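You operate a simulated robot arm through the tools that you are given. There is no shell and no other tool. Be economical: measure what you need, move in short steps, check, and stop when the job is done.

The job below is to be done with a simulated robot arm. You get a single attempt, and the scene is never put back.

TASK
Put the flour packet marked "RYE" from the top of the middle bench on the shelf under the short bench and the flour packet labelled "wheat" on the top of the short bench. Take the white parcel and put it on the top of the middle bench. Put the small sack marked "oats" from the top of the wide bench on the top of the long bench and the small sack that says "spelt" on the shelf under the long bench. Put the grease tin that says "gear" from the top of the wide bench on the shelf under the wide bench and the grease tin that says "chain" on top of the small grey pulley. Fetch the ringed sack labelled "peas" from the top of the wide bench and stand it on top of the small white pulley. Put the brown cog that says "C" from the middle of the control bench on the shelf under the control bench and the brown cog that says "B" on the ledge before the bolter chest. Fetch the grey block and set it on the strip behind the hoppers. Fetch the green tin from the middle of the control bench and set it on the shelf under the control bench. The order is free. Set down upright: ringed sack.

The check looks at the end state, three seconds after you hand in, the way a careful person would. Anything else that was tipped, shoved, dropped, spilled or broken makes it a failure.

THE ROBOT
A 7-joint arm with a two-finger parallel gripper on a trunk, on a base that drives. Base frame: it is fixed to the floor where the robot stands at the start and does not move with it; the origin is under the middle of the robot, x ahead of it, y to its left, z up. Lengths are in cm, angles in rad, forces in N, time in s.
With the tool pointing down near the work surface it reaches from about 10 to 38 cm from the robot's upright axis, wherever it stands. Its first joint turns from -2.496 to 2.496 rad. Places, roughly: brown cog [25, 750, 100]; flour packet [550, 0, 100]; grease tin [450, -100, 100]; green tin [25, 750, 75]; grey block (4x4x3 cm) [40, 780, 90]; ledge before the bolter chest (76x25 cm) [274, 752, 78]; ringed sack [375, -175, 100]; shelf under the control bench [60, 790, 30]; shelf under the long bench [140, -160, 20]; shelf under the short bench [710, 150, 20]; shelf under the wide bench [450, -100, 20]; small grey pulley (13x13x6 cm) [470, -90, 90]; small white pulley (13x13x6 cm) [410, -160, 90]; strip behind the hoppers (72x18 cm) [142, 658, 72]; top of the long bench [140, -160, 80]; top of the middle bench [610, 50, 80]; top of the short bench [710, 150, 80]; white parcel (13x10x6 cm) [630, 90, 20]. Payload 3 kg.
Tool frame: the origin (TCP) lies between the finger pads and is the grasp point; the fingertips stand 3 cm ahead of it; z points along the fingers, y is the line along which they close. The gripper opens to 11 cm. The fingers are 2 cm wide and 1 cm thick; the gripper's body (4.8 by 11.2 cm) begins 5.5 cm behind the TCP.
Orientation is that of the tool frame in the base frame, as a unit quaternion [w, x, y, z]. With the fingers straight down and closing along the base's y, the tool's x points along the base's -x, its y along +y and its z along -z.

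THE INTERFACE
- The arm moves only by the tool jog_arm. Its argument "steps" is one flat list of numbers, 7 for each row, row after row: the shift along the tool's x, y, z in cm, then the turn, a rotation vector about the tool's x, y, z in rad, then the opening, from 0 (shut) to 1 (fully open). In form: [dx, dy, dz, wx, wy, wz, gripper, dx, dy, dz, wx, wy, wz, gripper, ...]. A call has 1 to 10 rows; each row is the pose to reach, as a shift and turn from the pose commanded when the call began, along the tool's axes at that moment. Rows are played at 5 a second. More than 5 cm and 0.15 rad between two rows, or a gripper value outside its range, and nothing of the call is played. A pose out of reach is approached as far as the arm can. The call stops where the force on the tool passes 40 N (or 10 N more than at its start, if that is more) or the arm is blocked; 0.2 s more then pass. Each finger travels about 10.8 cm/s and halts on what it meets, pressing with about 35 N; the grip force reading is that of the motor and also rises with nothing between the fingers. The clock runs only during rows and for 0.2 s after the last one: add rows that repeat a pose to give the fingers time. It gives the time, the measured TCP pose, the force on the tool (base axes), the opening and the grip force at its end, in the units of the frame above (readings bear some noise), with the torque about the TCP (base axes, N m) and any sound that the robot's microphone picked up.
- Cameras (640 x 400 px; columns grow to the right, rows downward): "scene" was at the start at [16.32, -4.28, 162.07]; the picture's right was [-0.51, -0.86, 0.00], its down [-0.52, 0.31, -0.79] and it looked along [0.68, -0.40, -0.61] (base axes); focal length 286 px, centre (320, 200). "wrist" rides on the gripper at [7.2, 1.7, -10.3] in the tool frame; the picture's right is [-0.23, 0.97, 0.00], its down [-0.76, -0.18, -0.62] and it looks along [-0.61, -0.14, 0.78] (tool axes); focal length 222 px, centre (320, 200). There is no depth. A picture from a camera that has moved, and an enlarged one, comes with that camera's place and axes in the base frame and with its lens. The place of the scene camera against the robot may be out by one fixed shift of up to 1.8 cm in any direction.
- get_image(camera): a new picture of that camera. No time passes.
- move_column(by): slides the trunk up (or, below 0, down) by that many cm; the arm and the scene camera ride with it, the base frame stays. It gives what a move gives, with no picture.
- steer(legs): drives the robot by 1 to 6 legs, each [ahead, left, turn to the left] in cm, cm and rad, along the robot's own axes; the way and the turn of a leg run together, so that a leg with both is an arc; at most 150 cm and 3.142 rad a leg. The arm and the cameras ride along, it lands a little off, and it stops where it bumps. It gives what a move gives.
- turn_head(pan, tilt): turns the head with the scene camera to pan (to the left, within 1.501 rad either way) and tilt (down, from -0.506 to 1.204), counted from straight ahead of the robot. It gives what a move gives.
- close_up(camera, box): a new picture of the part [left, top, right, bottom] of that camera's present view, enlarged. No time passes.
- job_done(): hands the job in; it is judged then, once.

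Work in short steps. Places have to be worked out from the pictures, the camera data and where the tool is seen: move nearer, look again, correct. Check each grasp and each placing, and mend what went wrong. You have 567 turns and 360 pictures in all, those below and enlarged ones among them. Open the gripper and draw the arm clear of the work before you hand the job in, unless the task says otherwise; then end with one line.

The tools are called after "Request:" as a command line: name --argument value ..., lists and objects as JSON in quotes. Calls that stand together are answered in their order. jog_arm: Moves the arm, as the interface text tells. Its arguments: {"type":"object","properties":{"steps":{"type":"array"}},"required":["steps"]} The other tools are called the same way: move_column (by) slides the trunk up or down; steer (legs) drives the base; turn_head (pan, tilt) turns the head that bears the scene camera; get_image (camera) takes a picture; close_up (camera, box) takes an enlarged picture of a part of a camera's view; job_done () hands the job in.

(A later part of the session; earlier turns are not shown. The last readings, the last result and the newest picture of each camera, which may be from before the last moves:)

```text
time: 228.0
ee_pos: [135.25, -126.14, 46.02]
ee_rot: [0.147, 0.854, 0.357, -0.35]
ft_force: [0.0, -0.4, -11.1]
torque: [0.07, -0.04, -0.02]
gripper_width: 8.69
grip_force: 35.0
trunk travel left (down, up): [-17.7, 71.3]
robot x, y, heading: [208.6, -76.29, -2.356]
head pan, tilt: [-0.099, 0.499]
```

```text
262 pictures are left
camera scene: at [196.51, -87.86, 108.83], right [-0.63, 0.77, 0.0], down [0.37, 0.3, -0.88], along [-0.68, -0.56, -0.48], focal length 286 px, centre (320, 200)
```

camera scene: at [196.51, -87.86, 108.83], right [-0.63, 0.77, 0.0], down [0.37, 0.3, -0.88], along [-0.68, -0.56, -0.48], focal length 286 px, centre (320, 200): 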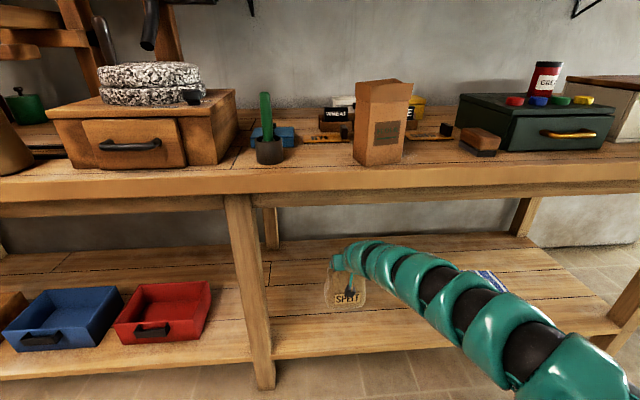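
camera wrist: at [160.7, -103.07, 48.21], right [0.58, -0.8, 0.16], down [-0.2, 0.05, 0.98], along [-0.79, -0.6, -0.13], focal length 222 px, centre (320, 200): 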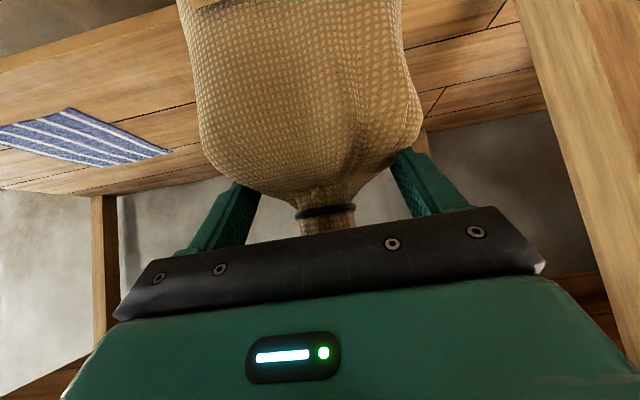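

Over the shelf. I lower carefully.

Request:
move_column --by -2.5

Request:
move_column --by -1

Request:
move_column --by -0.6

```text
time: 228.7
ee_pos: [135.35, -126.22, 43.5]
ee_rot: [0.145, 0.855, 0.355, -0.349]
ft_force: [-0.5, 0.1, -11.0]
torque: [0.06, -0.07, -0.01]
gripper_width: 8.67
grip_force: 35.3
trunk travel left (down, up): [-15.2, 73.8]
robot x, y, heading: [208.38, -76.33, -2.353]
head pan, tilt: [-0.099, 0.499]
```

```text
time: 229.3
ee_pos: [135.31, -126.33, 42.53]
ee_rot: [0.145, 0.854, 0.356, -0.35]
ft_force: [0.1, -0.8, -11.2]
torque: [0.04, -0.11, 0.01]
gripper_width: 8.67
grip_force: 34.8
trunk travel left (down, up): [-14.2, 74.8]
robot x, y, heading: [208.7, -76.85, -2.356]
head pan, tilt: [-0.099, 0.499]
```

```text
time: 229.8
ee_pos: [135.32, -126.31, 41.97]
ee_rot: [0.146, 0.854, 0.356, -0.349]
ft_force: [-0.6, 0.1, -11.2]
torque: [0.03, -0.04, -0.04]
gripper_width: 8.67
grip_force: 34.7
trunk travel left (down, up): [-13.6, 75.4]
robot x, y, heading: [208.6, -76.82, -2.354]
head pan, tilt: [-0.099, 0.499]
```

Request:
move_column --by -0.6

Request:
close_up --camera "scene" --box '[270, 220, 430, 340]'

```text
time: 230.4
ee_pos: [135.25, -126.27, 41.33]
ee_rot: [0.146, 0.854, 0.356, -0.35]
ft_force: [-0.1, 0.1, -10.6]
torque: [0.06, -0.05, 0.0]
gripper_width: 8.68
grip_force: 34.7
trunk travel left (down, up): [-13.0, 76.0]
robot x, y, heading: [208.66, -76.6, -2.356]
head pan, tilt: [-0.099, 0.499]
```

```text
3.33 times, centred on (350, 280) of scene
camera zoom: at [196.52, -87.86, 104.13], right [-0.63, 0.77, 0.0], down [0.37, 0.3, -0.88], along [-0.68, -0.56, -0.48], focal length 954 px, centre (220, -67)
```

zoom: 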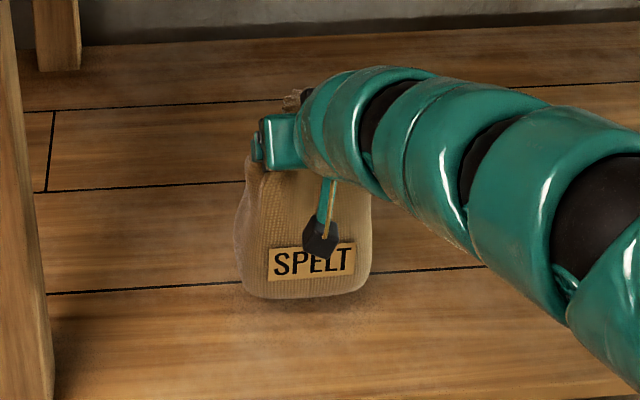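

About a centimetre left, going by the shadow. I keep creeping.

Request:
move_column --by -0.6

Request:
move_column --by -0.5

```text
time: 230.9
ee_pos: [135.27, -126.16, 40.62]
ee_rot: [0.146, 0.854, 0.356, -0.35]
ft_force: [0.8, 0.8, -11.1]
torque: [0.07, -0.02, 0.0]
gripper_width: 8.68
grip_force: 34.9
trunk travel left (down, up): [-12.4, 76.6]
robot x, y, heading: [209.03, -76.6, -2.349]
head pan, tilt: [-0.099, 0.499]
```

```text
time: 231.5
ee_pos: [135.33, -126.29, 40.31]
ee_rot: [0.145, 0.854, 0.356, -0.349]
ft_force: [-0.2, -1.6, -10.9]
torque: [0.03, -0.02, -0.02]
gripper_width: 8.68
grip_force: 35.2
trunk travel left (down, up): [-11.9, 77.1]
robot x, y, heading: [208.74, -76.59, -2.355]
head pan, tilt: [-0.099, 0.499]
```

Request:
move_column --by -0.5

Request:
move_column --by -0.4

Request:
close_up --camera "scene" --box '[270, 220, 430, 340]'

```text
time: 232.0
ee_pos: [135.31, -126.24, 39.71]
ee_rot: [0.146, 0.854, 0.356, -0.35]
ft_force: [-0.7, 0.4, -11.7]
torque: [0.07, -0.06, 0.02]
gripper_width: 8.65
grip_force: 35.0
trunk travel left (down, up): [-11.4, 77.6]
robot x, y, heading: [208.42, -76.4, -2.355]
head pan, tilt: [-0.099, 0.499]
```

```text
time: 232.6
ee_pos: [135.32, -126.32, 39.22]
ee_rot: [0.146, 0.854, 0.357, -0.349]
ft_force: [0.2, 0.3, -10.8]
torque: [0.06, -0.05, 0.0]
gripper_width: 8.69
grip_force: 34.8
trunk travel left (down, up): [-11.0, 78.0]
robot x, y, heading: [208.68, -76.67, -2.352]
head pan, tilt: [-0.099, 0.499]
```

```text
3.33 times, centred on (350, 280) of scene
camera zoom: at [196.52, -87.86, 102.13], right [-0.63, 0.77, 0.0], down [0.37, 0.3, -0.88], along [-0.68, -0.56, -0.48], focal length 954 px, centre (220, -67)
```

zoom: 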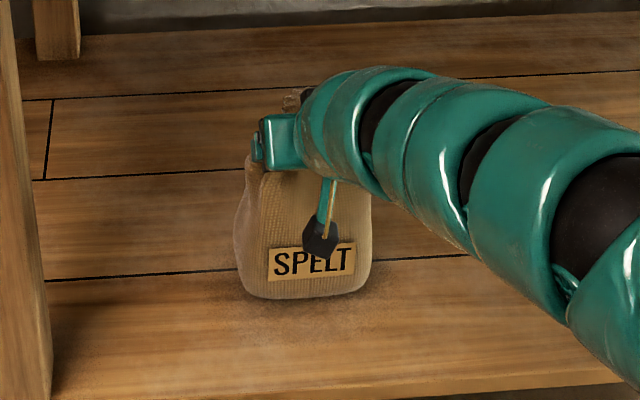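

Very near now. A few more small steps.

Request:
move_column --by -0.4

Request:
move_column --by -0.4

```text
time: 233.1
ee_pos: [135.33, -126.19, 38.91]
ee_rot: [0.145, 0.854, 0.356, -0.35]
ft_force: [-0.1, -0.8, -11.8]
torque: [0.02, -0.03, -0.01]
gripper_width: 8.67
grip_force: 35.3
trunk travel left (down, up): [-10.6, 78.4]
robot x, y, heading: [208.74, -76.41, -2.354]
head pan, tilt: [-0.099, 0.499]
```

```text
time: 233.6
ee_pos: [135.21, -126.28, 38.46]
ee_rot: [0.146, 0.854, 0.357, -0.349]
ft_force: [-0.2, -0.6, -12.2]
torque: [0.04, -0.07, -0.01]
gripper_width: 8.68
grip_force: 34.9
trunk travel left (down, up): [-10.2, 78.8]
robot x, y, heading: [208.6, -76.69, -2.356]
head pan, tilt: [-0.099, 0.499]
```

Request:
move_column --by -0.5

Request:
move_column --by -0.5

```text
time: 234.2
ee_pos: [135.32, -126.37, 38.03]
ee_rot: [0.146, 0.854, 0.357, -0.349]
ft_force: [-0.7, 0.1, -10.6]
torque: [0.1, -0.02, 0.0]
gripper_width: 8.66
grip_force: 34.7
trunk travel left (down, up): [-9.7, 79.3]
robot x, y, heading: [208.47, -76.46, -2.35]
head pan, tilt: [-0.099, 0.499]
```

```text
time: 234.7
ee_pos: [135.31, -126.37, 37.57]
ee_rot: [0.147, 0.853, 0.356, -0.351]
ft_force: [1.0, 0.2, -8.4]
torque: [0.07, 0.16, 0.0]
gripper_width: 8.67
grip_force: 35.3
trunk travel left (down, up): [-9.2, 79.8]
robot x, y, heading: [208.16, -76.5, -2.357]
head pan, tilt: [-0.099, 0.499]
```

Weight begins to come off: it touches. A hair more, then open.

Request:
move_column --by -0.2

Request:
jog_arm --steps '[0, 0, 0, 0, 0, 0, 0.82, 0, 0, 0, 0, 0, 0, 0.86, 0, 0, 0, 0, 0, 0, 0.92, 0, 0, 0, 0, 0, 0, 1, 0, 0, 0, 0, 0, 0, 1]'

Request:
get_image --camera "wrist"

Request:
close_up --camera "scene" --box '[270, 220, 430, 340]'

```text
time: 235.2
ee_pos: [135.35, -126.26, 37.43]
ee_rot: [0.147, 0.853, 0.357, -0.351]
ft_force: [4.9, 3.3, 3.7]
torque: [0.79, 0.26, -0.28]
gripper_width: 8.67
grip_force: 35.2
trunk travel left (down, up): [-9.0, 80.0]
robot x, y, heading: [208.73, -76.63, -2.353]
head pan, tilt: [-0.099, 0.499]
```

```text
time: 236.4
ee_pos: [135.29, -126.23, 37.38]
ee_rot: [0.147, 0.854, 0.357, -0.349]
ft_force: [0.2, 0.4, 0.2]
torque: [0.0, -0.01, 0.01]
gripper_width: 11.02
grip_force: 0.0
trunk travel left (down, up): [-9.0, 80.0]
robot x, y, heading: [208.41, -76.66, -2.353]
head pan, tilt: [-0.099, 0.499]
```

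```text
259 pictures are left
camera wrist: at [145.3, -118.5, 39.6], right [0.58, -0.8, 0.16], down [-0.2, 0.05, 0.98], along [-0.79, -0.6, -0.13], focal length 222 px, centre (320, 200)
```

wrist: 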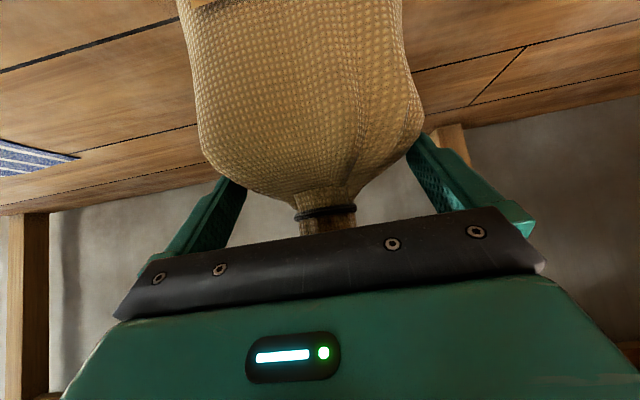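

```text
3.33 times, centred on (350, 280) of scene
camera zoom: at [196.6, -87.8, 100.15], right [-0.63, 0.77, 0.0], down [0.37, 0.3, -0.88], along [-0.68, -0.56, -0.48], focal length 954 px, centre (220, -67)
```

zoom: 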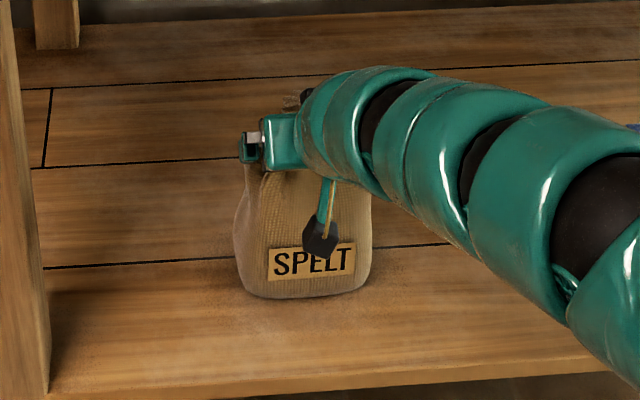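

Released and upright. I back straight out and check.

Request:
steer --legs '[[-14, 0, 0]]'

Request:
get_image --camera "scene"

```text
time: 237.7
ee_pos: [145.23, -116.21, 37.27]
ee_rot: [0.146, 0.854, 0.355, -0.351]
ft_force: [0.3, -0.8, 0.7]
torque: [0.01, 0.0, 0.0]
gripper_width: 11.01
grip_force: 0.0
trunk travel left (down, up): [-9.0, 80.0]
robot x, y, heading: [218.56, -66.73, -2.357]
head pan, tilt: [-0.099, 0.499]
```

```text
257 pictures are left
camera scene: at [206.52, -77.83, 100.15], right [-0.63, 0.77, 0.0], down [0.37, 0.3, -0.88], along [-0.68, -0.56, -0.48], focal length 286 px, centre (320, 200)
```

scene: 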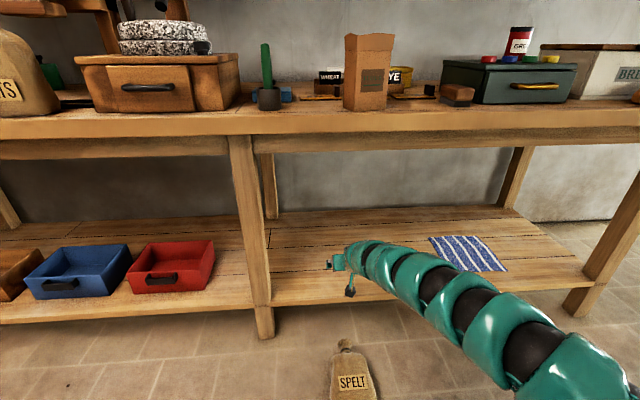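

The sack was dragged off with the fingers and appears to be on the floor. I back away further and look closely.

Request:
steer --legs '[[-3, 0, 0]]'

Request:
turn_head --pan -0.1 --tilt 0.9

Request:
get_image --camera "scene"

Request:
get_image --camera "wrist"

```text
time: 238.6
ee_pos: [147.31, -114.1, 37.35]
ee_rot: [0.146, 0.854, 0.356, -0.35]
ft_force: [-0.2, -0.4, 0.2]
torque: [0.03, -0.01, -0.01]
gripper_width: 11.01
grip_force: 0.0
trunk travel left (down, up): [-9.0, 80.0]
robot x, y, heading: [220.76, -64.06, -2.355]
head pan, tilt: [-0.099, 0.499]
```

```text
time: 239.4
ee_pos: [147.33, -114.03, 37.45]
ee_rot: [0.146, 0.854, 0.356, -0.351]
ft_force: [-0.9, 0.5, -1.4]
torque: [-0.02, 0.02, 0.0]
gripper_width: 11.0
grip_force: 0.1
trunk travel left (down, up): [-9.0, 80.0]
robot x, y, heading: [220.65, -64.79, -2.36]
head pan, tilt: [-0.099, 0.901]
```

```text
256 pictures are left
camera scene: at [209.85, -74.72, 96.77], right [-0.63, 0.77, 0.0], down [0.61, 0.5, -0.62], along [-0.48, -0.39, -0.78], focal length 286 px, centre (320, 200)
```

scene: 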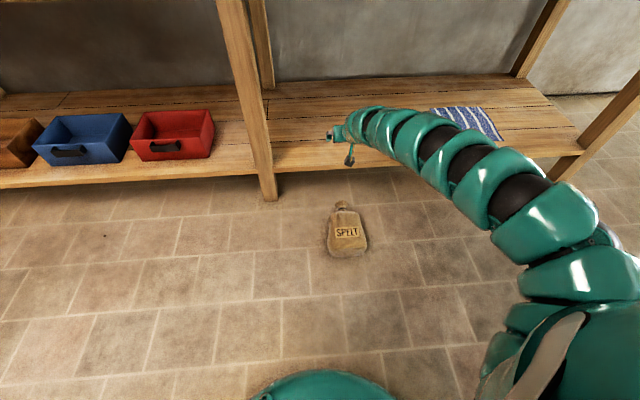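

```text
255 pictures are left
camera wrist: at [157.31, -106.33, 39.59], right [0.58, -0.8, 0.16], down [-0.2, 0.05, 0.98], along [-0.79, -0.6, -0.13], focal length 222 px, centre (320, 200)
```

wrist: 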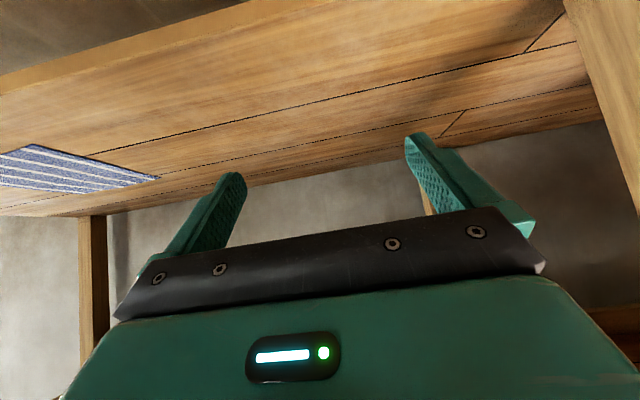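

SPELT lies on its back on the floor, neck toward the bench (a≈26–50, n≈186). To pick it up I need a steep tool near the floor: I back off a little, raise the trunk 24 cm and swing the arm down around the shoulder.

Request:
steer --legs '[[-5, 0, 0]]'

Request:
move_column --by 26

Request:
jog_arm --steps '[4.65, 0, 1.28, 0, 0.06, 0, 1, 9.35, 0, 2.28, 0, 0.12, 0, 1, 14.1, 0, 3.0, 0, 0.18, 0, 1, 18.9, 0, 3.43, 0, 0.24, 0, 1, 23.7, 0, 3.57, 0, 0.3, 0, 1]'

Request:
get_image --camera "scene"

```text
time: 240.4
ee_pos: [150.76, -110.6, 37.31]
ee_rot: [0.146, 0.854, 0.356, -0.35]
ft_force: [0.1, -0.1, 0.0]
torque: [-0.01, 0.0, -0.03]
gripper_width: 11.02
grip_force: 0.1
trunk travel left (down, up): [-9.0, 80.0]
robot x, y, heading: [224.26, -60.96, -2.357]
head pan, tilt: [-0.099, 0.901]
```

```text
time: 243.0
ee_pos: [150.83, -110.54, 63.34]
ee_rot: [0.146, 0.854, 0.356, -0.35]
ft_force: [-0.4, 0.6, -1.0]
torque: [-0.01, -0.04, 0.01]
gripper_width: 11.01
grip_force: 0.0
trunk travel left (down, up): [-35.0, 54.0]
robot x, y, heading: [223.82, -60.88, -2.356]
head pan, tilt: [-0.099, 0.901]
```

```text
time: 244.2
ee_pos: [160.79, -101.8, 45.25]
ee_rot: [0.091, 0.897, 0.374, -0.218]
ft_force: [-0.6, -0.6, 0.0]
torque: [0.03, 0.03, 0.01]
gripper_width: 11.01
grip_force: 0.1
out of reach, approached as far as the arm can: row 5
trunk travel left (down, up): [-35.0, 54.0]
robot x, y, heading: [224.09, -61.27, -2.35]
head pan, tilt: [-0.099, 0.901]
```

```text
254 pictures are left
camera scene: at [213.42, -71.25, 122.77], right [-0.63, 0.77, 0.0], down [0.61, 0.5, -0.62], along [-0.48, -0.39, -0.78], focal length 286 px, centre (320, 200)
```

scene: 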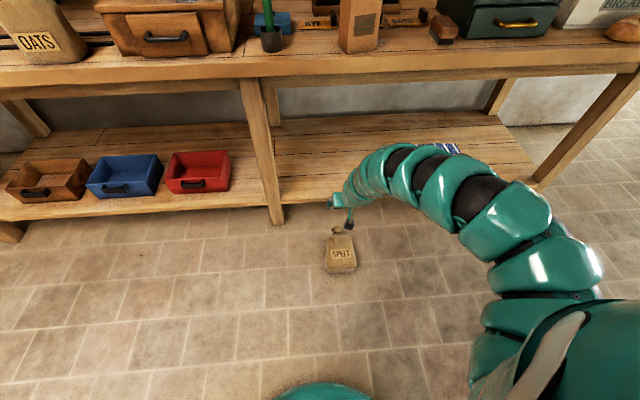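

The swing works (now 63° below horizontal at 73 cm). I continue inward and downward.

Request:
jog_arm --steps '[4.0, 0, 1.3, 0, 0.05, 0, 1, 8.0, 0, 2.6, 0, 0.1, 0, 1, 12, 0, 3.9, 0, 0.15, 0, 1, 16, 0, 5.2, 0, 0.2, 0, 1]'

```text
time: 245.2
ee_pos: [169.07, -93.49, 33.32]
ee_rot: [0.053, 0.914, 0.381, -0.128]
ft_force: [-0.2, -0.6, 0.7]
torque: [0.0, 0.01, -0.01]
gripper_width: 11.04
grip_force: 0.1
trunk travel left (down, up): [-35.0, 54.0]
robot x, y, heading: [223.85, -60.8, -2.356]
head pan, tilt: [-0.099, 0.901]
```

Now at 62 cm ahead, 74° steep. I drive ahead 22 cm and lower 16 cm above the sack, then look.

Request:
steer --legs '[[21, 0, 0]]'

Request:
move_column --by -14

Request:
get_image --camera "wrist"

Request:
get_image --camera "scene"

```text
time: 246.9
ee_pos: [154.15, -108.34, 33.39]
ee_rot: [0.053, 0.914, 0.38, -0.128]
ft_force: [-0.4, -0.6, -0.5]
torque: [0.01, -0.03, -0.01]
gripper_width: 10.98
grip_force: 0.0
trunk travel left (down, up): [-35.0, 54.0]
robot x, y, heading: [209.28, -76.04, -2.352]
head pan, tilt: [-0.099, 0.901]
```

```text
time: 248.6
ee_pos: [154.03, -108.42, 19.25]
ee_rot: [0.054, 0.914, 0.38, -0.128]
ft_force: [0.7, 0.7, -0.5]
torque: [0.0, -0.01, -0.02]
gripper_width: 11.0
grip_force: 0.0
trunk travel left (down, up): [-21.0, 68.0]
robot x, y, heading: [209.42, -75.59, -2.352]
head pan, tilt: [-0.099, 0.901]
```

```text
253 pictures are left
camera wrist: at [162.24, -102.53, 27.06], right [0.54, -0.84, 0.06], down [-0.52, -0.27, 0.81], along [-0.66, -0.47, -0.59], focal length 222 px, centre (320, 200)
```

wrist: 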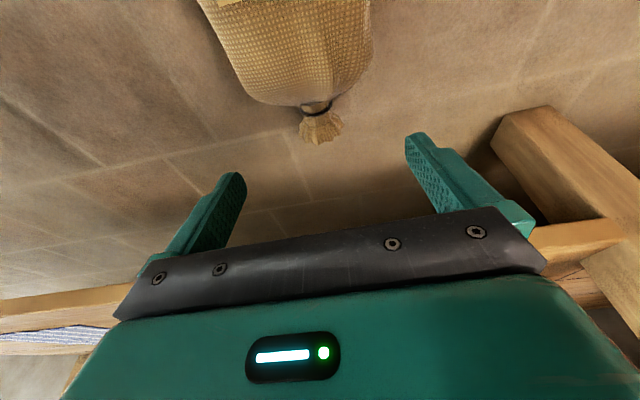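

```text
252 pictures are left
camera scene: at [198.4, -86.14, 108.77], right [-0.63, 0.77, 0.0], down [0.61, 0.5, -0.62], along [-0.48, -0.39, -0.78], focal length 286 px, centre (320, 200)
```

scene: 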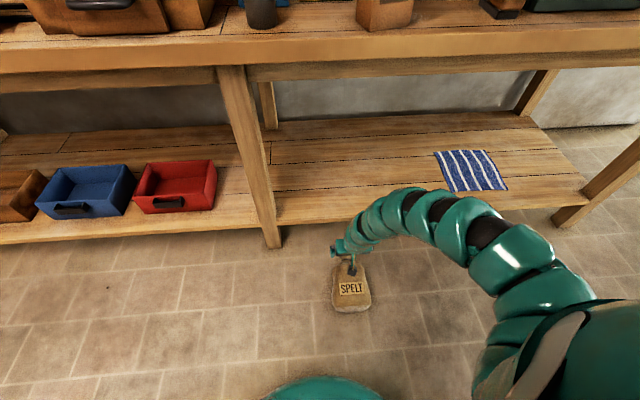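

The sack's axis is in line; its tie is at a≈28, n≈185.3. I advance 2.2 cm and lower 12 cm to look again.

Request:
steer --legs '[[2.2, 0.2, 0]]'

Request:
move_column --by -10

Request:
get_image --camera "wrist"

```text
time: 249.3
ee_pos: [152.72, -110.16, 19.27]
ee_rot: [0.054, 0.914, 0.381, -0.128]
ft_force: [-0.5, 0.6, 0.3]
torque: [0.0, 0.02, 0.0]
gripper_width: 11.0
grip_force: 0.0
trunk travel left (down, up): [-21.0, 68.0]
robot x, y, heading: [208.05, -77.7, -2.356]
head pan, tilt: [-0.099, 0.901]
```

```text
time: 250.7
ee_pos: [152.6, -110.09, 9.35]
ee_rot: [0.053, 0.915, 0.379, -0.127]
ft_force: [-0.9, 0.1, 0.4]
torque: [0.02, 0.04, 0.0]
gripper_width: 10.99
grip_force: 0.1
trunk travel left (down, up): [-11.0, 78.0]
robot x, y, heading: [207.59, -77.87, -2.358]
head pan, tilt: [-0.099, 0.901]
```

```text
251 pictures are left
camera wrist: at [160.82, -104.23, 17.07], right [0.54, -0.84, 0.06], down [-0.52, -0.27, 0.81], along [-0.66, -0.47, -0.59], focal length 222 px, centre (320, 200)
```

wrist: 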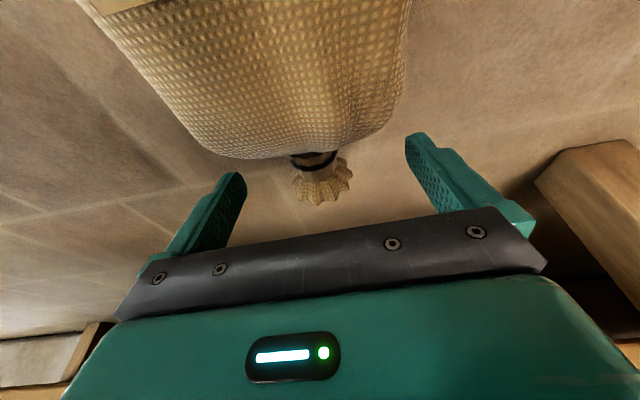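

I lower the last 4 cm, watching force.

Request:
move_column --by -4

Request:
get_image --camera "wrist"

```text
time: 251.5
ee_pos: [152.69, -110.17, 5.25]
ee_rot: [0.054, 0.915, 0.38, -0.128]
ft_force: [-0.7, 0.5, 0.3]
torque: [-0.04, 0.0, -0.03]
gripper_width: 10.99
grip_force: 0.0
trunk travel left (down, up): [-7.0, 82.0]
robot x, y, heading: [207.93, -77.52, -2.359]
head pan, tilt: [-0.099, 0.901]
```

```text
250 pictures are left
camera wrist: at [160.82, -104.23, 13.06], right [0.54, -0.84, 0.06], down [-0.52, -0.27, 0.81], along [-0.66, -0.47, -0.59], focal length 222 px, centre (320, 200)
```

wrist: 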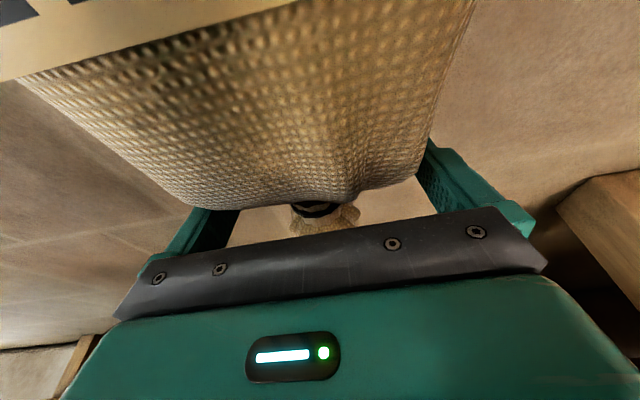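

Fingers are astride the shoulders with no contact. I close and lift 4 cm.

Request:
jog_arm --steps '[0, 0, 0, 0, 0, 0, 0.85, 0, 0, 0, 0, 0, 0, 0.7, 0, 0, 0, 0, 0, 0, 0.4, 0, 0, 0, 0, 0, 0, 0, 0, 0, 0, 0, 0, 0, 0]'

Request:
move_column --by 5

Request:
get_image --camera "scene"

```text
time: 252.7
ee_pos: [152.65, -110.1, 5.33]
ee_rot: [0.053, 0.915, 0.38, -0.128]
ft_force: [-9.7, 4.1, 3.7]
torque: [0.01, 0.41, 0.5]
gripper_width: 8.67
grip_force: 35.1
trunk travel left (down, up): [-7.0, 82.0]
robot x, y, heading: [207.69, -77.17, -2.359]
head pan, tilt: [-0.099, 0.901]
```

```text
time: 253.6
ee_pos: [152.77, -110.06, 10.09]
ee_rot: [0.054, 0.914, 0.381, -0.128]
ft_force: [-0.6, 0.6, -11.4]
torque: [-0.74, 0.72, -0.01]
gripper_width: 8.69
grip_force: 34.8
trunk travel left (down, up): [-12.0, 77.0]
robot x, y, heading: [207.93, -77.8, -2.358]
head pan, tilt: [-0.099, 0.901]
```

```text
249 pictures are left
camera scene: at [196.94, -87.86, 99.75], right [-0.63, 0.77, 0.0], down [0.61, 0.5, -0.62], along [-0.48, -0.39, -0.78], focal length 286 px, centre (320, 200)
```

scene: 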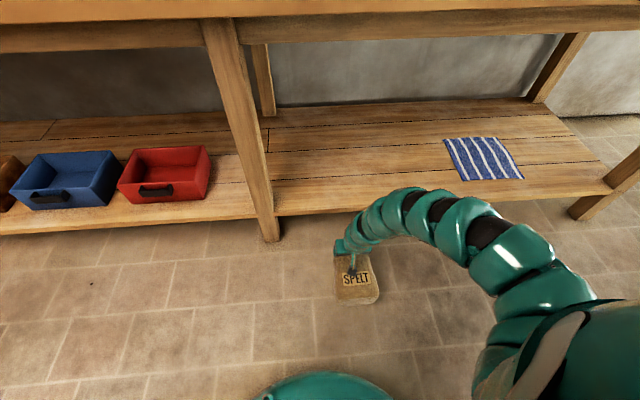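

Held. I back off 22 cm, raise the trunk, and begin swinging the arm back up so the sack turns upright.

Request:
steer --legs '[[-23, 0, 0]]'

Request:
move_column --by 22

Request:
jog_arm --steps '[-3.7, 0, -2.06, 0, -0.05, 0, 0, -7.4, 0, -4.12, 0, -0.1, 0, 0, -11.1, 0, -6.2, 0, -0.15, 0, 0, -14.8, 0, -8.25, 0, -0.2, 0, 0]'

```text
time: 255.4
ee_pos: [169.01, -93.91, 10.12]
ee_rot: [0.053, 0.915, 0.38, -0.128]
ft_force: [-0.1, -0.5, -12.3]
torque: [-0.72, 0.7, -0.01]
gripper_width: 8.66
grip_force: 34.5
trunk travel left (down, up): [-12.0, 77.0]
robot x, y, heading: [224.33, -61.4, -2.357]
head pan, tilt: [-0.099, 0.901]
```

```text
time: 257.7
ee_pos: [168.82, -93.89, 32.06]
ee_rot: [0.054, 0.914, 0.381, -0.127]
ft_force: [-0.9, 0.5, -12.3]
torque: [-0.73, 0.72, -0.01]
gripper_width: 8.66
grip_force: 34.8
trunk travel left (down, up): [-34.0, 55.0]
robot x, y, heading: [223.59, -61.49, -2.354]
head pan, tilt: [-0.099, 0.901]
```

```text
time: 258.7
ee_pos: [160.55, -102.32, 44.03]
ee_rot: [0.091, 0.897, 0.374, -0.218]
ft_force: [1.3, -0.1, -11.6]
torque: [-0.64, 0.7, 0.0]
gripper_width: 8.65
grip_force: 34.9
trunk travel left (down, up): [-34.0, 55.0]
robot x, y, heading: [223.88, -61.34, -2.355]
head pan, tilt: [-0.099, 0.901]
```

I continue, rotating faster toward the horizontal.

Request:
jog_arm --steps '[-3.15, 0, -1.75, 0, -0.09, 0, 0, -6.3, 0, -3.5, 0, -0.18, 0, 0, -9.45, 0, -5.25, 0, -0.27, 0, 0, -12.6, 0, -7, 0, -0.36, 0, 0, -15.75, 0, -8.75, 0, -0.45, 0, 0, -18.9, 0, -10.5, 0, -0.55, 0, 0]'

Request:
turn_head --pan -0.1 --tilt 0.7

Request:
get_image --camera "scene"

```text
time: 260.1
ee_pos: [150.56, -112.62, 60.82]
ee_rot: [0.19, 0.804, 0.336, -0.452]
ft_force: [1.0, -0.4, -11.5]
torque: [-0.46, 0.44, -0.03]
gripper_width: 8.7
grip_force: 34.9
out of reach, approached as far as the arm can: row 2, 3, 4, 5, 6
trunk travel left (down, up): [-34.0, 55.0]
robot x, y, heading: [224.12, -61.29, -2.362]
head pan, tilt: [-0.099, 0.901]
```

```text
time: 260.8
ee_pos: [150.6, -112.5, 60.66]
ee_rot: [0.19, 0.804, 0.335, -0.454]
ft_force: [0.2, -0.3, -11.5]
torque: [-0.42, 0.45, -0.02]
gripper_width: 8.69
grip_force: 34.7
trunk travel left (down, up): [-34.0, 55.0]
robot x, y, heading: [223.78, -61.37, -2.358]
head pan, tilt: [-0.099, 0.7]
```

```text
248 pictures are left
camera scene: at [212.39, -72.3, 123.36], right [-0.63, 0.77, 0.0], down [0.5, 0.41, -0.76], along [-0.59, -0.48, -0.65], focal length 286 px, centre (320, 200)
```

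scene: 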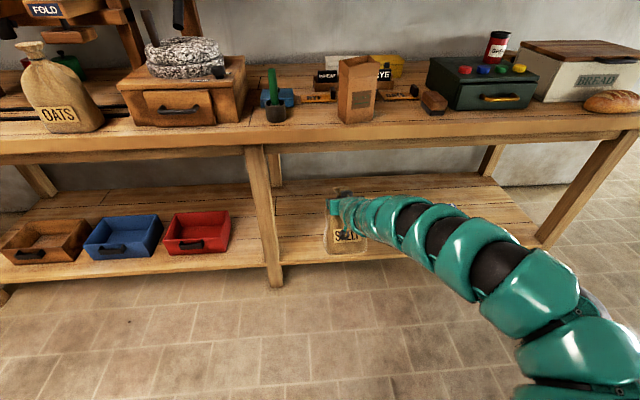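

The arm follows. I rotate on in place toward and past horizontal.

Request:
jog_arm --steps '[0, 0, 0, 0, -0.12, 0, 0, 0, 0, 0, 0, -0.24, 0, 0, 0, 0, 0, 0, -0.36, 0, 0, 0, 0, 0, 0, -0.48, 0, 0, 0, 0, 0, 0, -0.6, 0, 0, 0, 0, 0, 0, -0.7, 0, 0]'

Request:
get_image --camera "scene"

Request:
get_image --camera "wrist"

```text
time: 262.2
ee_pos: [150.37, -112.31, 60.94]
ee_rot: [-0.292, -0.6, -0.249, 0.702]
ft_force: [-0.7, 0.9, -10.5]
torque: [0.12, 0.03, 0.07]
gripper_width: 8.67
grip_force: 35.3
trunk travel left (down, up): [-34.0, 55.0]
robot x, y, heading: [224.13, -61.43, -2.355]
head pan, tilt: [-0.099, 0.7]
```

```text
247 pictures are left
camera scene: at [212.38, -72.28, 123.37], right [-0.63, 0.77, 0.0], down [0.5, 0.41, -0.76], along [-0.59, -0.48, -0.65], focal length 286 px, centre (320, 200)
```

scene: 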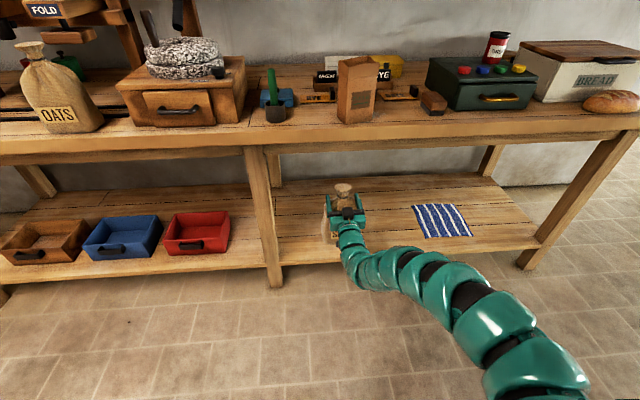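

```text
246 pictures are left
camera wrist: at [158.11, -107.02, 52.01], right [0.72, -0.66, 0.23], down [0.39, 0.65, 0.66], along [-0.58, -0.38, 0.72], focal length 222 px, centre (320, 200)
```

wrist: 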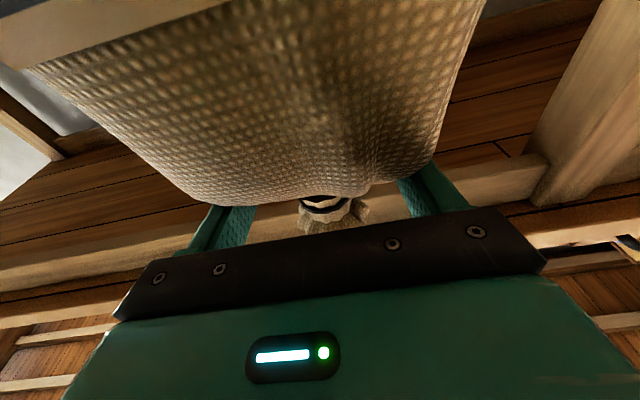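

Nearly upright now. I add the last 0.13 rad, lower 18 cm, and look from the side.

Request:
jog_arm --steps '[0, 0, 0, 0, -0.13, 0, 0, 0, 0, 0, 0, -0.13, 0, 0]'

Request:
move_column --by -17

Request:
get_image --camera "scene"

```text
time: 262.8
ee_pos: [151.45, -112.21, 61.09]
ee_rot: [-0.3, -0.577, -0.24, 0.721]
ft_force: [0.6, -0.2, -11.8]
torque: [0.07, -0.06, 0.0]
gripper_width: 8.68
grip_force: 35.0
out of reach, approached as far as the arm can: row 1, 2
trunk travel left (down, up): [-34.0, 55.0]
robot x, y, heading: [223.76, -61.62, -2.357]
head pan, tilt: [-0.099, 0.7]
```

```text
time: 264.7
ee_pos: [151.43, -112.13, 44.2]
ee_rot: [-0.301, -0.576, -0.24, 0.721]
ft_force: [-0.9, 0.2, -11.4]
torque: [0.08, -0.04, 0.03]
gripper_width: 8.68
grip_force: 34.4
trunk travel left (down, up): [-17.0, 72.0]
robot x, y, heading: [223.78, -61.32, -2.361]
head pan, tilt: [-0.099, 0.7]
```

```text
245 pictures are left
camera scene: at [212.4, -72.29, 106.37], right [-0.63, 0.77, 0.0], down [0.5, 0.41, -0.76], along [-0.59, -0.48, -0.65], focal length 286 px, centre (320, 200)
```

scene: 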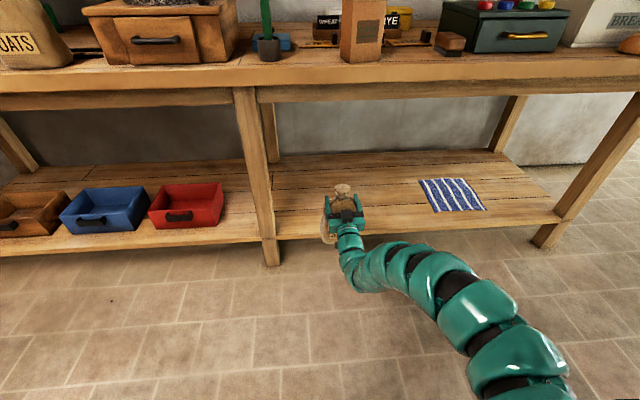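

Upright, hanging balanced. I drive ahead 20 cm over the shelf.

Request:
steer --legs '[[20, 0, 0]]'

Request:
get_image --camera "scene"

Request:
get_image --camera "wrist"

```text
time: 266.3
ee_pos: [137.03, -126.25, 44.31]
ee_rot: [-0.299, -0.578, -0.238, 0.721]
ft_force: [-0.4, 0.9, -10.9]
torque: [0.05, -0.08, -0.02]
gripper_width: 8.67
grip_force: 35.3
trunk travel left (down, up): [-17.0, 72.0]
robot x, y, heading: [209.64, -75.74, -2.361]
head pan, tilt: [-0.099, 0.7]
```

```text
244 pictures are left
camera scene: at [198.08, -86.52, 106.36], right [-0.63, 0.78, 0.0], down [0.5, 0.41, -0.76], along [-0.59, -0.48, -0.65], focal length 286 px, centre (320, 200)
```

scene: 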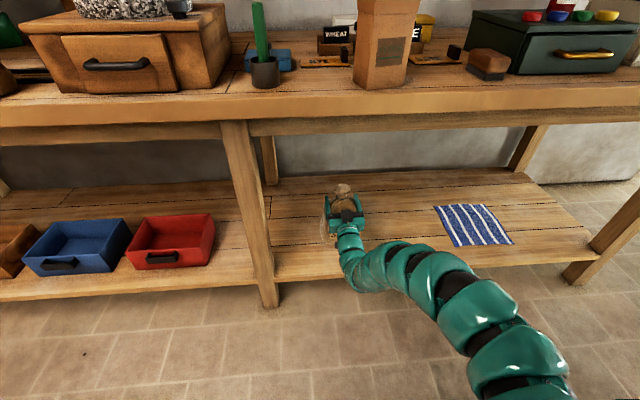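

```text
243 pictures are left
camera wrist: at [144.31, -121.33, 34.79], right [0.72, -0.65, 0.22], down [0.42, 0.67, 0.61], along [-0.55, -0.35, 0.76], focal length 222 px, centre (320, 200)
```

wrist: 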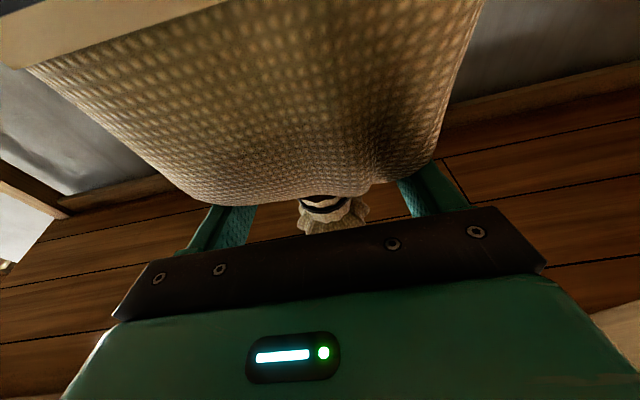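

I go 4 cm farther in, then lower stepwise.

Request:
steer --legs '[[4, 0, 0]]'

Request:
move_column --by -3

Request:
move_column --by -1

Request:
move_column --by -0.8

```text
time: 267.2
ee_pos: [134.24, -129.18, 44.23]
ee_rot: [-0.3, -0.578, -0.239, 0.721]
ft_force: [0.9, 0.3, -10.9]
torque: [0.06, -0.05, -0.01]
gripper_width: 8.66
grip_force: 35.1
trunk travel left (down, up): [-17.0, 72.0]
robot x, y, heading: [206.69, -78.27, -2.358]
head pan, tilt: [-0.099, 0.7]
```

```text
time: 268.0
ee_pos: [134.24, -129.1, 41.08]
ee_rot: [-0.299, -0.579, -0.24, 0.72]
ft_force: [0.7, 0.9, -11.0]
torque: [0.1, -0.1, 0.01]
gripper_width: 8.67
grip_force: 35.4
trunk travel left (down, up): [-14.0, 75.0]
robot x, y, heading: [206.83, -78.35, -2.361]
head pan, tilt: [-0.099, 0.7]
```

```text
time: 268.6
ee_pos: [134.18, -129.04, 40.21]
ee_rot: [-0.299, -0.578, -0.24, 0.721]
ft_force: [0.8, -0.5, -11.3]
torque: [0.08, -0.06, 0.04]
gripper_width: 8.68
grip_force: 35.1
trunk travel left (down, up): [-13.0, 76.0]
robot x, y, heading: [207.04, -78.46, -2.358]
head pan, tilt: [-0.099, 0.7]
```

```text
time: 269.1
ee_pos: [134.18, -129.11, 39.31]
ee_rot: [-0.298, -0.578, -0.239, 0.721]
ft_force: [0.1, 0.3, -11.4]
torque: [0.1, -0.06, 0.0]
gripper_width: 8.66
grip_force: 35.1
trunk travel left (down, up): [-12.2, 76.8]
robot x, y, heading: [206.67, -78.55, -2.359]
head pan, tilt: [-0.099, 0.7]
```

Request:
move_column --by -0.7

Request:
move_column --by -0.6

Request:
close_up --camera "scene" --box '[260, 150, 460, 310]'

```text
time: 269.7
ee_pos: [134.29, -129.17, 38.75]
ee_rot: [-0.299, -0.578, -0.239, 0.721]
ft_force: [-0.4, -0.4, -11.3]
torque: [0.09, -0.05, 0.0]
gripper_width: 8.68
grip_force: 34.6
trunk travel left (down, up): [-11.5, 77.5]
robot x, y, heading: [206.69, -78.76, -2.358]
head pan, tilt: [-0.099, 0.7]
```

```text
time: 270.2
ee_pos: [134.16, -129.12, 38.06]
ee_rot: [-0.299, -0.578, -0.24, 0.721]
ft_force: [0.4, 0.4, -11.1]
torque: [0.05, -0.04, 0.0]
gripper_width: 8.65
grip_force: 34.9
trunk travel left (down, up): [-10.9, 78.1]
robot x, y, heading: [206.64, -78.53, -2.364]
head pan, tilt: [-0.099, 0.7]
```

```text
2.50 times, centred on (360, 230) of scene
camera zoom: at [195.24, -89.35, 100.26], right [-0.63, 0.78, 0.0], down [0.5, 0.41, -0.76], along [-0.59, -0.48, -0.65], focal length 716 px, centre (220, 125)
```

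zoom: 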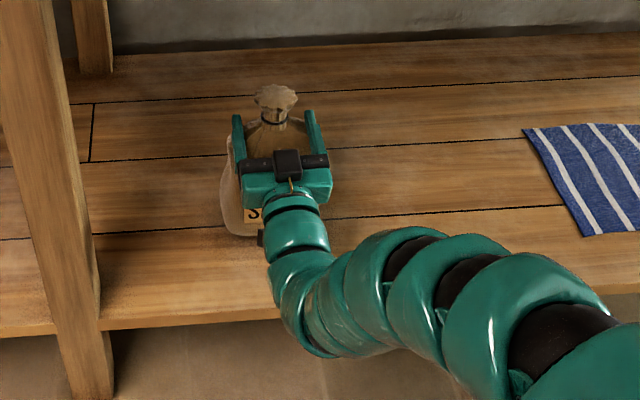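

I keep lowering in small steps.

Request:
move_column --by -0.6

Request:
move_column --by -0.5

Request:
move_column --by -0.4

```text
time: 270.8
ee_pos: [134.21, -129.07, 37.44]
ee_rot: [-0.3, -0.578, -0.24, 0.72]
ft_force: [0.1, -0.6, -11.4]
torque: [0.06, -0.08, -0.03]
gripper_width: 8.66
grip_force: 34.9
trunk travel left (down, up): [-10.3, 78.7]
robot x, y, heading: [206.7, -78.36, -2.351]
head pan, tilt: [-0.099, 0.7]
```

```text
time: 271.3
ee_pos: [134.21, -129.19, 37.4]
ee_rot: [-0.3, -0.575, -0.239, 0.723]
ft_force: [1.2, 0.3, 6.4]
torque: [0.29, 1.19, -0.01]
gripper_width: 8.67
grip_force: 34.9
trunk travel left (down, up): [-9.8, 79.2]
robot x, y, heading: [207.0, -78.13, -2.36]
head pan, tilt: [-0.099, 0.7]
```

```text
time: 271.9
ee_pos: [134.27, -128.95, 37.29]
ee_rot: [-0.301, -0.573, -0.238, 0.724]
ft_force: [5.0, 2.1, 30.1]
torque: [-0.77, 0.6, 0.19]
gripper_width: 8.65
grip_force: 34.8
trunk travel left (down, up): [-9.4, 79.6]
robot x, y, heading: [207.04, -78.2, -2.36]
head pan, tilt: [-0.099, 0.7]
```

Contact. I ease 0.4 cm, open slowly, and this time rise 8 cm before backing out.

Request:
move_column --by 0.4

Request:
jog_arm --steps '[0, 0, 0, 0, 0, 0, 0.8, 0, 0, 0, 0, 0, 0, 0.84, 0, 0, 0, 0, 0, 0, 0.9, 0, 0, 0, 0, 0, 0, 1, 0, 0, 0, 0, 0, 0, 1]'

Request:
get_image --camera "wrist"

Request:
close_up --camera "scene" --box '[260, 150, 460, 310]'

```text
time: 272.4
ee_pos: [134.21, -129.11, 37.36]
ee_rot: [-0.301, -0.576, -0.24, 0.722]
ft_force: [4.1, 0.7, 22.0]
torque: [-0.88, 0.4, -0.15]
gripper_width: 8.68
grip_force: 35.2
trunk travel left (down, up): [-9.8, 79.2]
robot x, y, heading: [207.09, -78.37, -2.355]
head pan, tilt: [-0.099, 0.7]
```

```text
time: 273.6
ee_pos: [134.31, -129.01, 37.13]
ee_rot: [-0.299, -0.578, -0.239, 0.721]
ft_force: [-0.4, -0.1, 0.7]
torque: [-0.04, 0.01, 0.02]
gripper_width: 11.0
grip_force: 0.0
trunk travel left (down, up): [-9.8, 79.2]
robot x, y, heading: [206.38, -78.2, -2.36]
head pan, tilt: [-0.099, 0.7]
```

```text
241 pictures are left
camera wrist: at [141.5, -124.13, 27.65], right [0.72, -0.65, 0.22], down [0.42, 0.67, 0.61], along [-0.55, -0.35, 0.76], focal length 222 px, centre (320, 200)
```

wrist: 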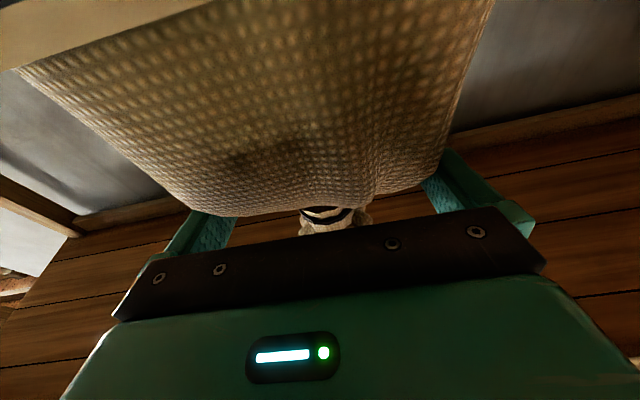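

```text
2.50 times, centred on (360, 230) of scene
camera zoom: at [195.33, -89.29, 99.18], right [-0.63, 0.78, 0.0], down [0.5, 0.41, -0.76], along [-0.59, -0.48, -0.64], focal length 716 px, centre (220, 125)
```

zoom: 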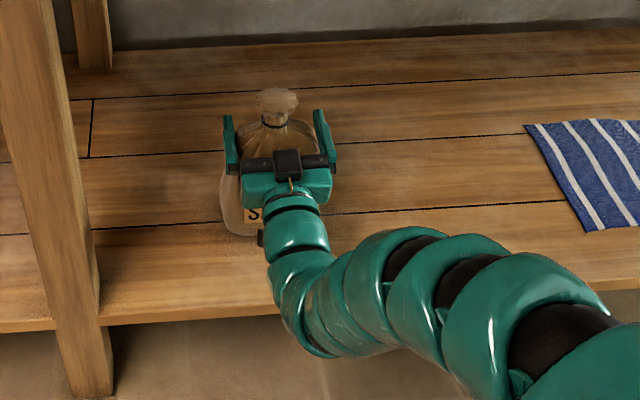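

I rise 9 cm straight up, then check the sack.

Request:
move_column --by 4

Request:
move_column --by 6

Request:
get_image --camera "scene"

```text
time: 274.4
ee_pos: [134.25, -129.11, 41.07]
ee_rot: [-0.3, -0.577, -0.24, 0.72]
ft_force: [-0.2, -0.3, -0.1]
torque: [0.0, 0.01, 0.0]
gripper_width: 11.01
grip_force: 0.1
trunk travel left (down, up): [-13.8, 75.2]
robot x, y, heading: [206.66, -78.42, -2.353]
head pan, tilt: [-0.099, 0.7]
```

```text
time: 275.4
ee_pos: [134.29, -129.06, 47.15]
ee_rot: [-0.299, -0.578, -0.24, 0.721]
ft_force: [0.0, 0.1, -0.1]
torque: [0.01, 0.0, -0.03]
gripper_width: 10.99
grip_force: 0.0
trunk travel left (down, up): [-19.8, 69.2]
robot x, y, heading: [206.84, -78.43, -2.357]
head pan, tilt: [-0.099, 0.7]
```

```text
239 pictures are left
camera scene: at [195.31, -89.3, 109.18], right [-0.63, 0.78, 0.0], down [0.5, 0.41, -0.76], along [-0.59, -0.48, -0.64], focal length 286 px, centre (320, 200)
```

scene: 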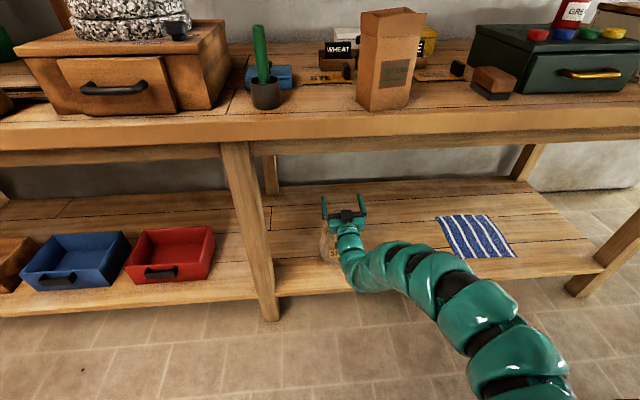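

Sack still stands. I rise 3 more and back out in two steps.

Request:
move_column --by 3

Request:
steer --legs '[[-6, 0, 0]]'

Request:
steer --legs '[[-18, 0, 0]]'

Request:
get_image --camera "scene"

```text
time: 276.2
ee_pos: [134.33, -128.95, 50.17]
ee_rot: [-0.3, -0.578, -0.24, 0.72]
ft_force: [-0.1, -0.2, 0.0]
torque: [0.02, -0.02, 0.01]
gripper_width: 10.99
grip_force: 0.2
trunk travel left (down, up): [-22.8, 66.2]
robot x, y, heading: [206.89, -78.59, -2.362]
head pan, tilt: [-0.099, 0.7]
```

```text
time: 277.1
ee_pos: [138.53, -124.79, 50.11]
ee_rot: [-0.299, -0.578, -0.239, 0.721]
ft_force: [0.3, -0.6, -0.4]
torque: [0.05, 0.02, 0.02]
gripper_width: 10.99
grip_force: 0.1
trunk travel left (down, up): [-22.8, 66.2]
robot x, y, heading: [210.98, -74.38, -2.364]
head pan, tilt: [-0.099, 0.7]
```

```text
time: 278.6
ee_pos: [151.29, -112.09, 50.17]
ee_rot: [-0.3, -0.577, -0.24, 0.721]
ft_force: [-0.4, 0.4, 0.3]
torque: [0.0, 0.03, 0.02]
gripper_width: 11.03
grip_force: 0.1
trunk travel left (down, up): [-22.8, 66.2]
robot x, y, heading: [223.91, -61.35, -2.356]
head pan, tilt: [-0.099, 0.7]
```

```text
238 pictures are left
camera scene: at [212.38, -72.33, 112.18], right [-0.63, 0.78, 0.0], down [0.5, 0.41, -0.76], along [-0.59, -0.48, -0.64], focal length 286 px, centre (320, 200)
```

scene: 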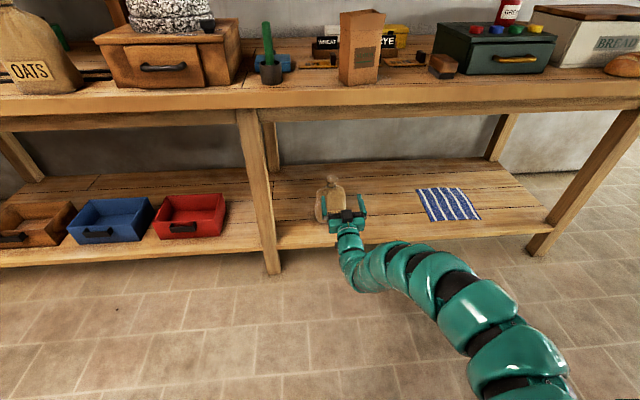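

SPELT stands upright on the shelf. I level the tool to about 30° below horizontal, raise the trunk, and drive back to the wide bench.

Request:
jog_arm --steps '[0, 0, 0, 0, 0.15, 0, 1, 0, 0, 0, 0, 0.3, 0, 1, 0, 0, 0, 0, 0.45, 0, 1, 0, 0, 0, 0, 0.6, 0, 1, 0, 0, 0, 0, 0.72, 0, 1]'

Request:
move_column --by 64

Request:
steer --legs '[[0, 76, 0], [-75, 2, 0]]'

```text
time: 279.8
ee_pos: [150.77, -112.22, 49.19]
ee_rot: [0.195, 0.795, 0.329, -0.471]
ft_force: [0.9, -0.6, 0.5]
torque: [0.01, 0.03, 0.02]
gripper_width: 11.0
grip_force: 0.0
out of reach, approached as far as the arm can: row 3, 4, 5
trunk travel left (down, up): [-22.8, 66.2]
robot x, y, heading: [224.16, -61.52, -2.36]
head pan, tilt: [-0.099, 0.7]
```

```text
refused: 64 is not a number from -40 to 40
```

```text
time: 287.6
ee_pos: [258.92, -114.77, 49.22]
ee_rot: [0.196, 0.794, 0.331, -0.471]
ft_force: [-0.2, -0.3, 0.3]
torque: [-0.01, 0.01, 0.0]
gripper_width: 10.98
grip_force: 0.0
trunk travel left (down, up): [-22.8, 66.2]
robot x, y, heading: [332.02, -63.43, -2.353]
head pan, tilt: [-0.099, 0.7]
```

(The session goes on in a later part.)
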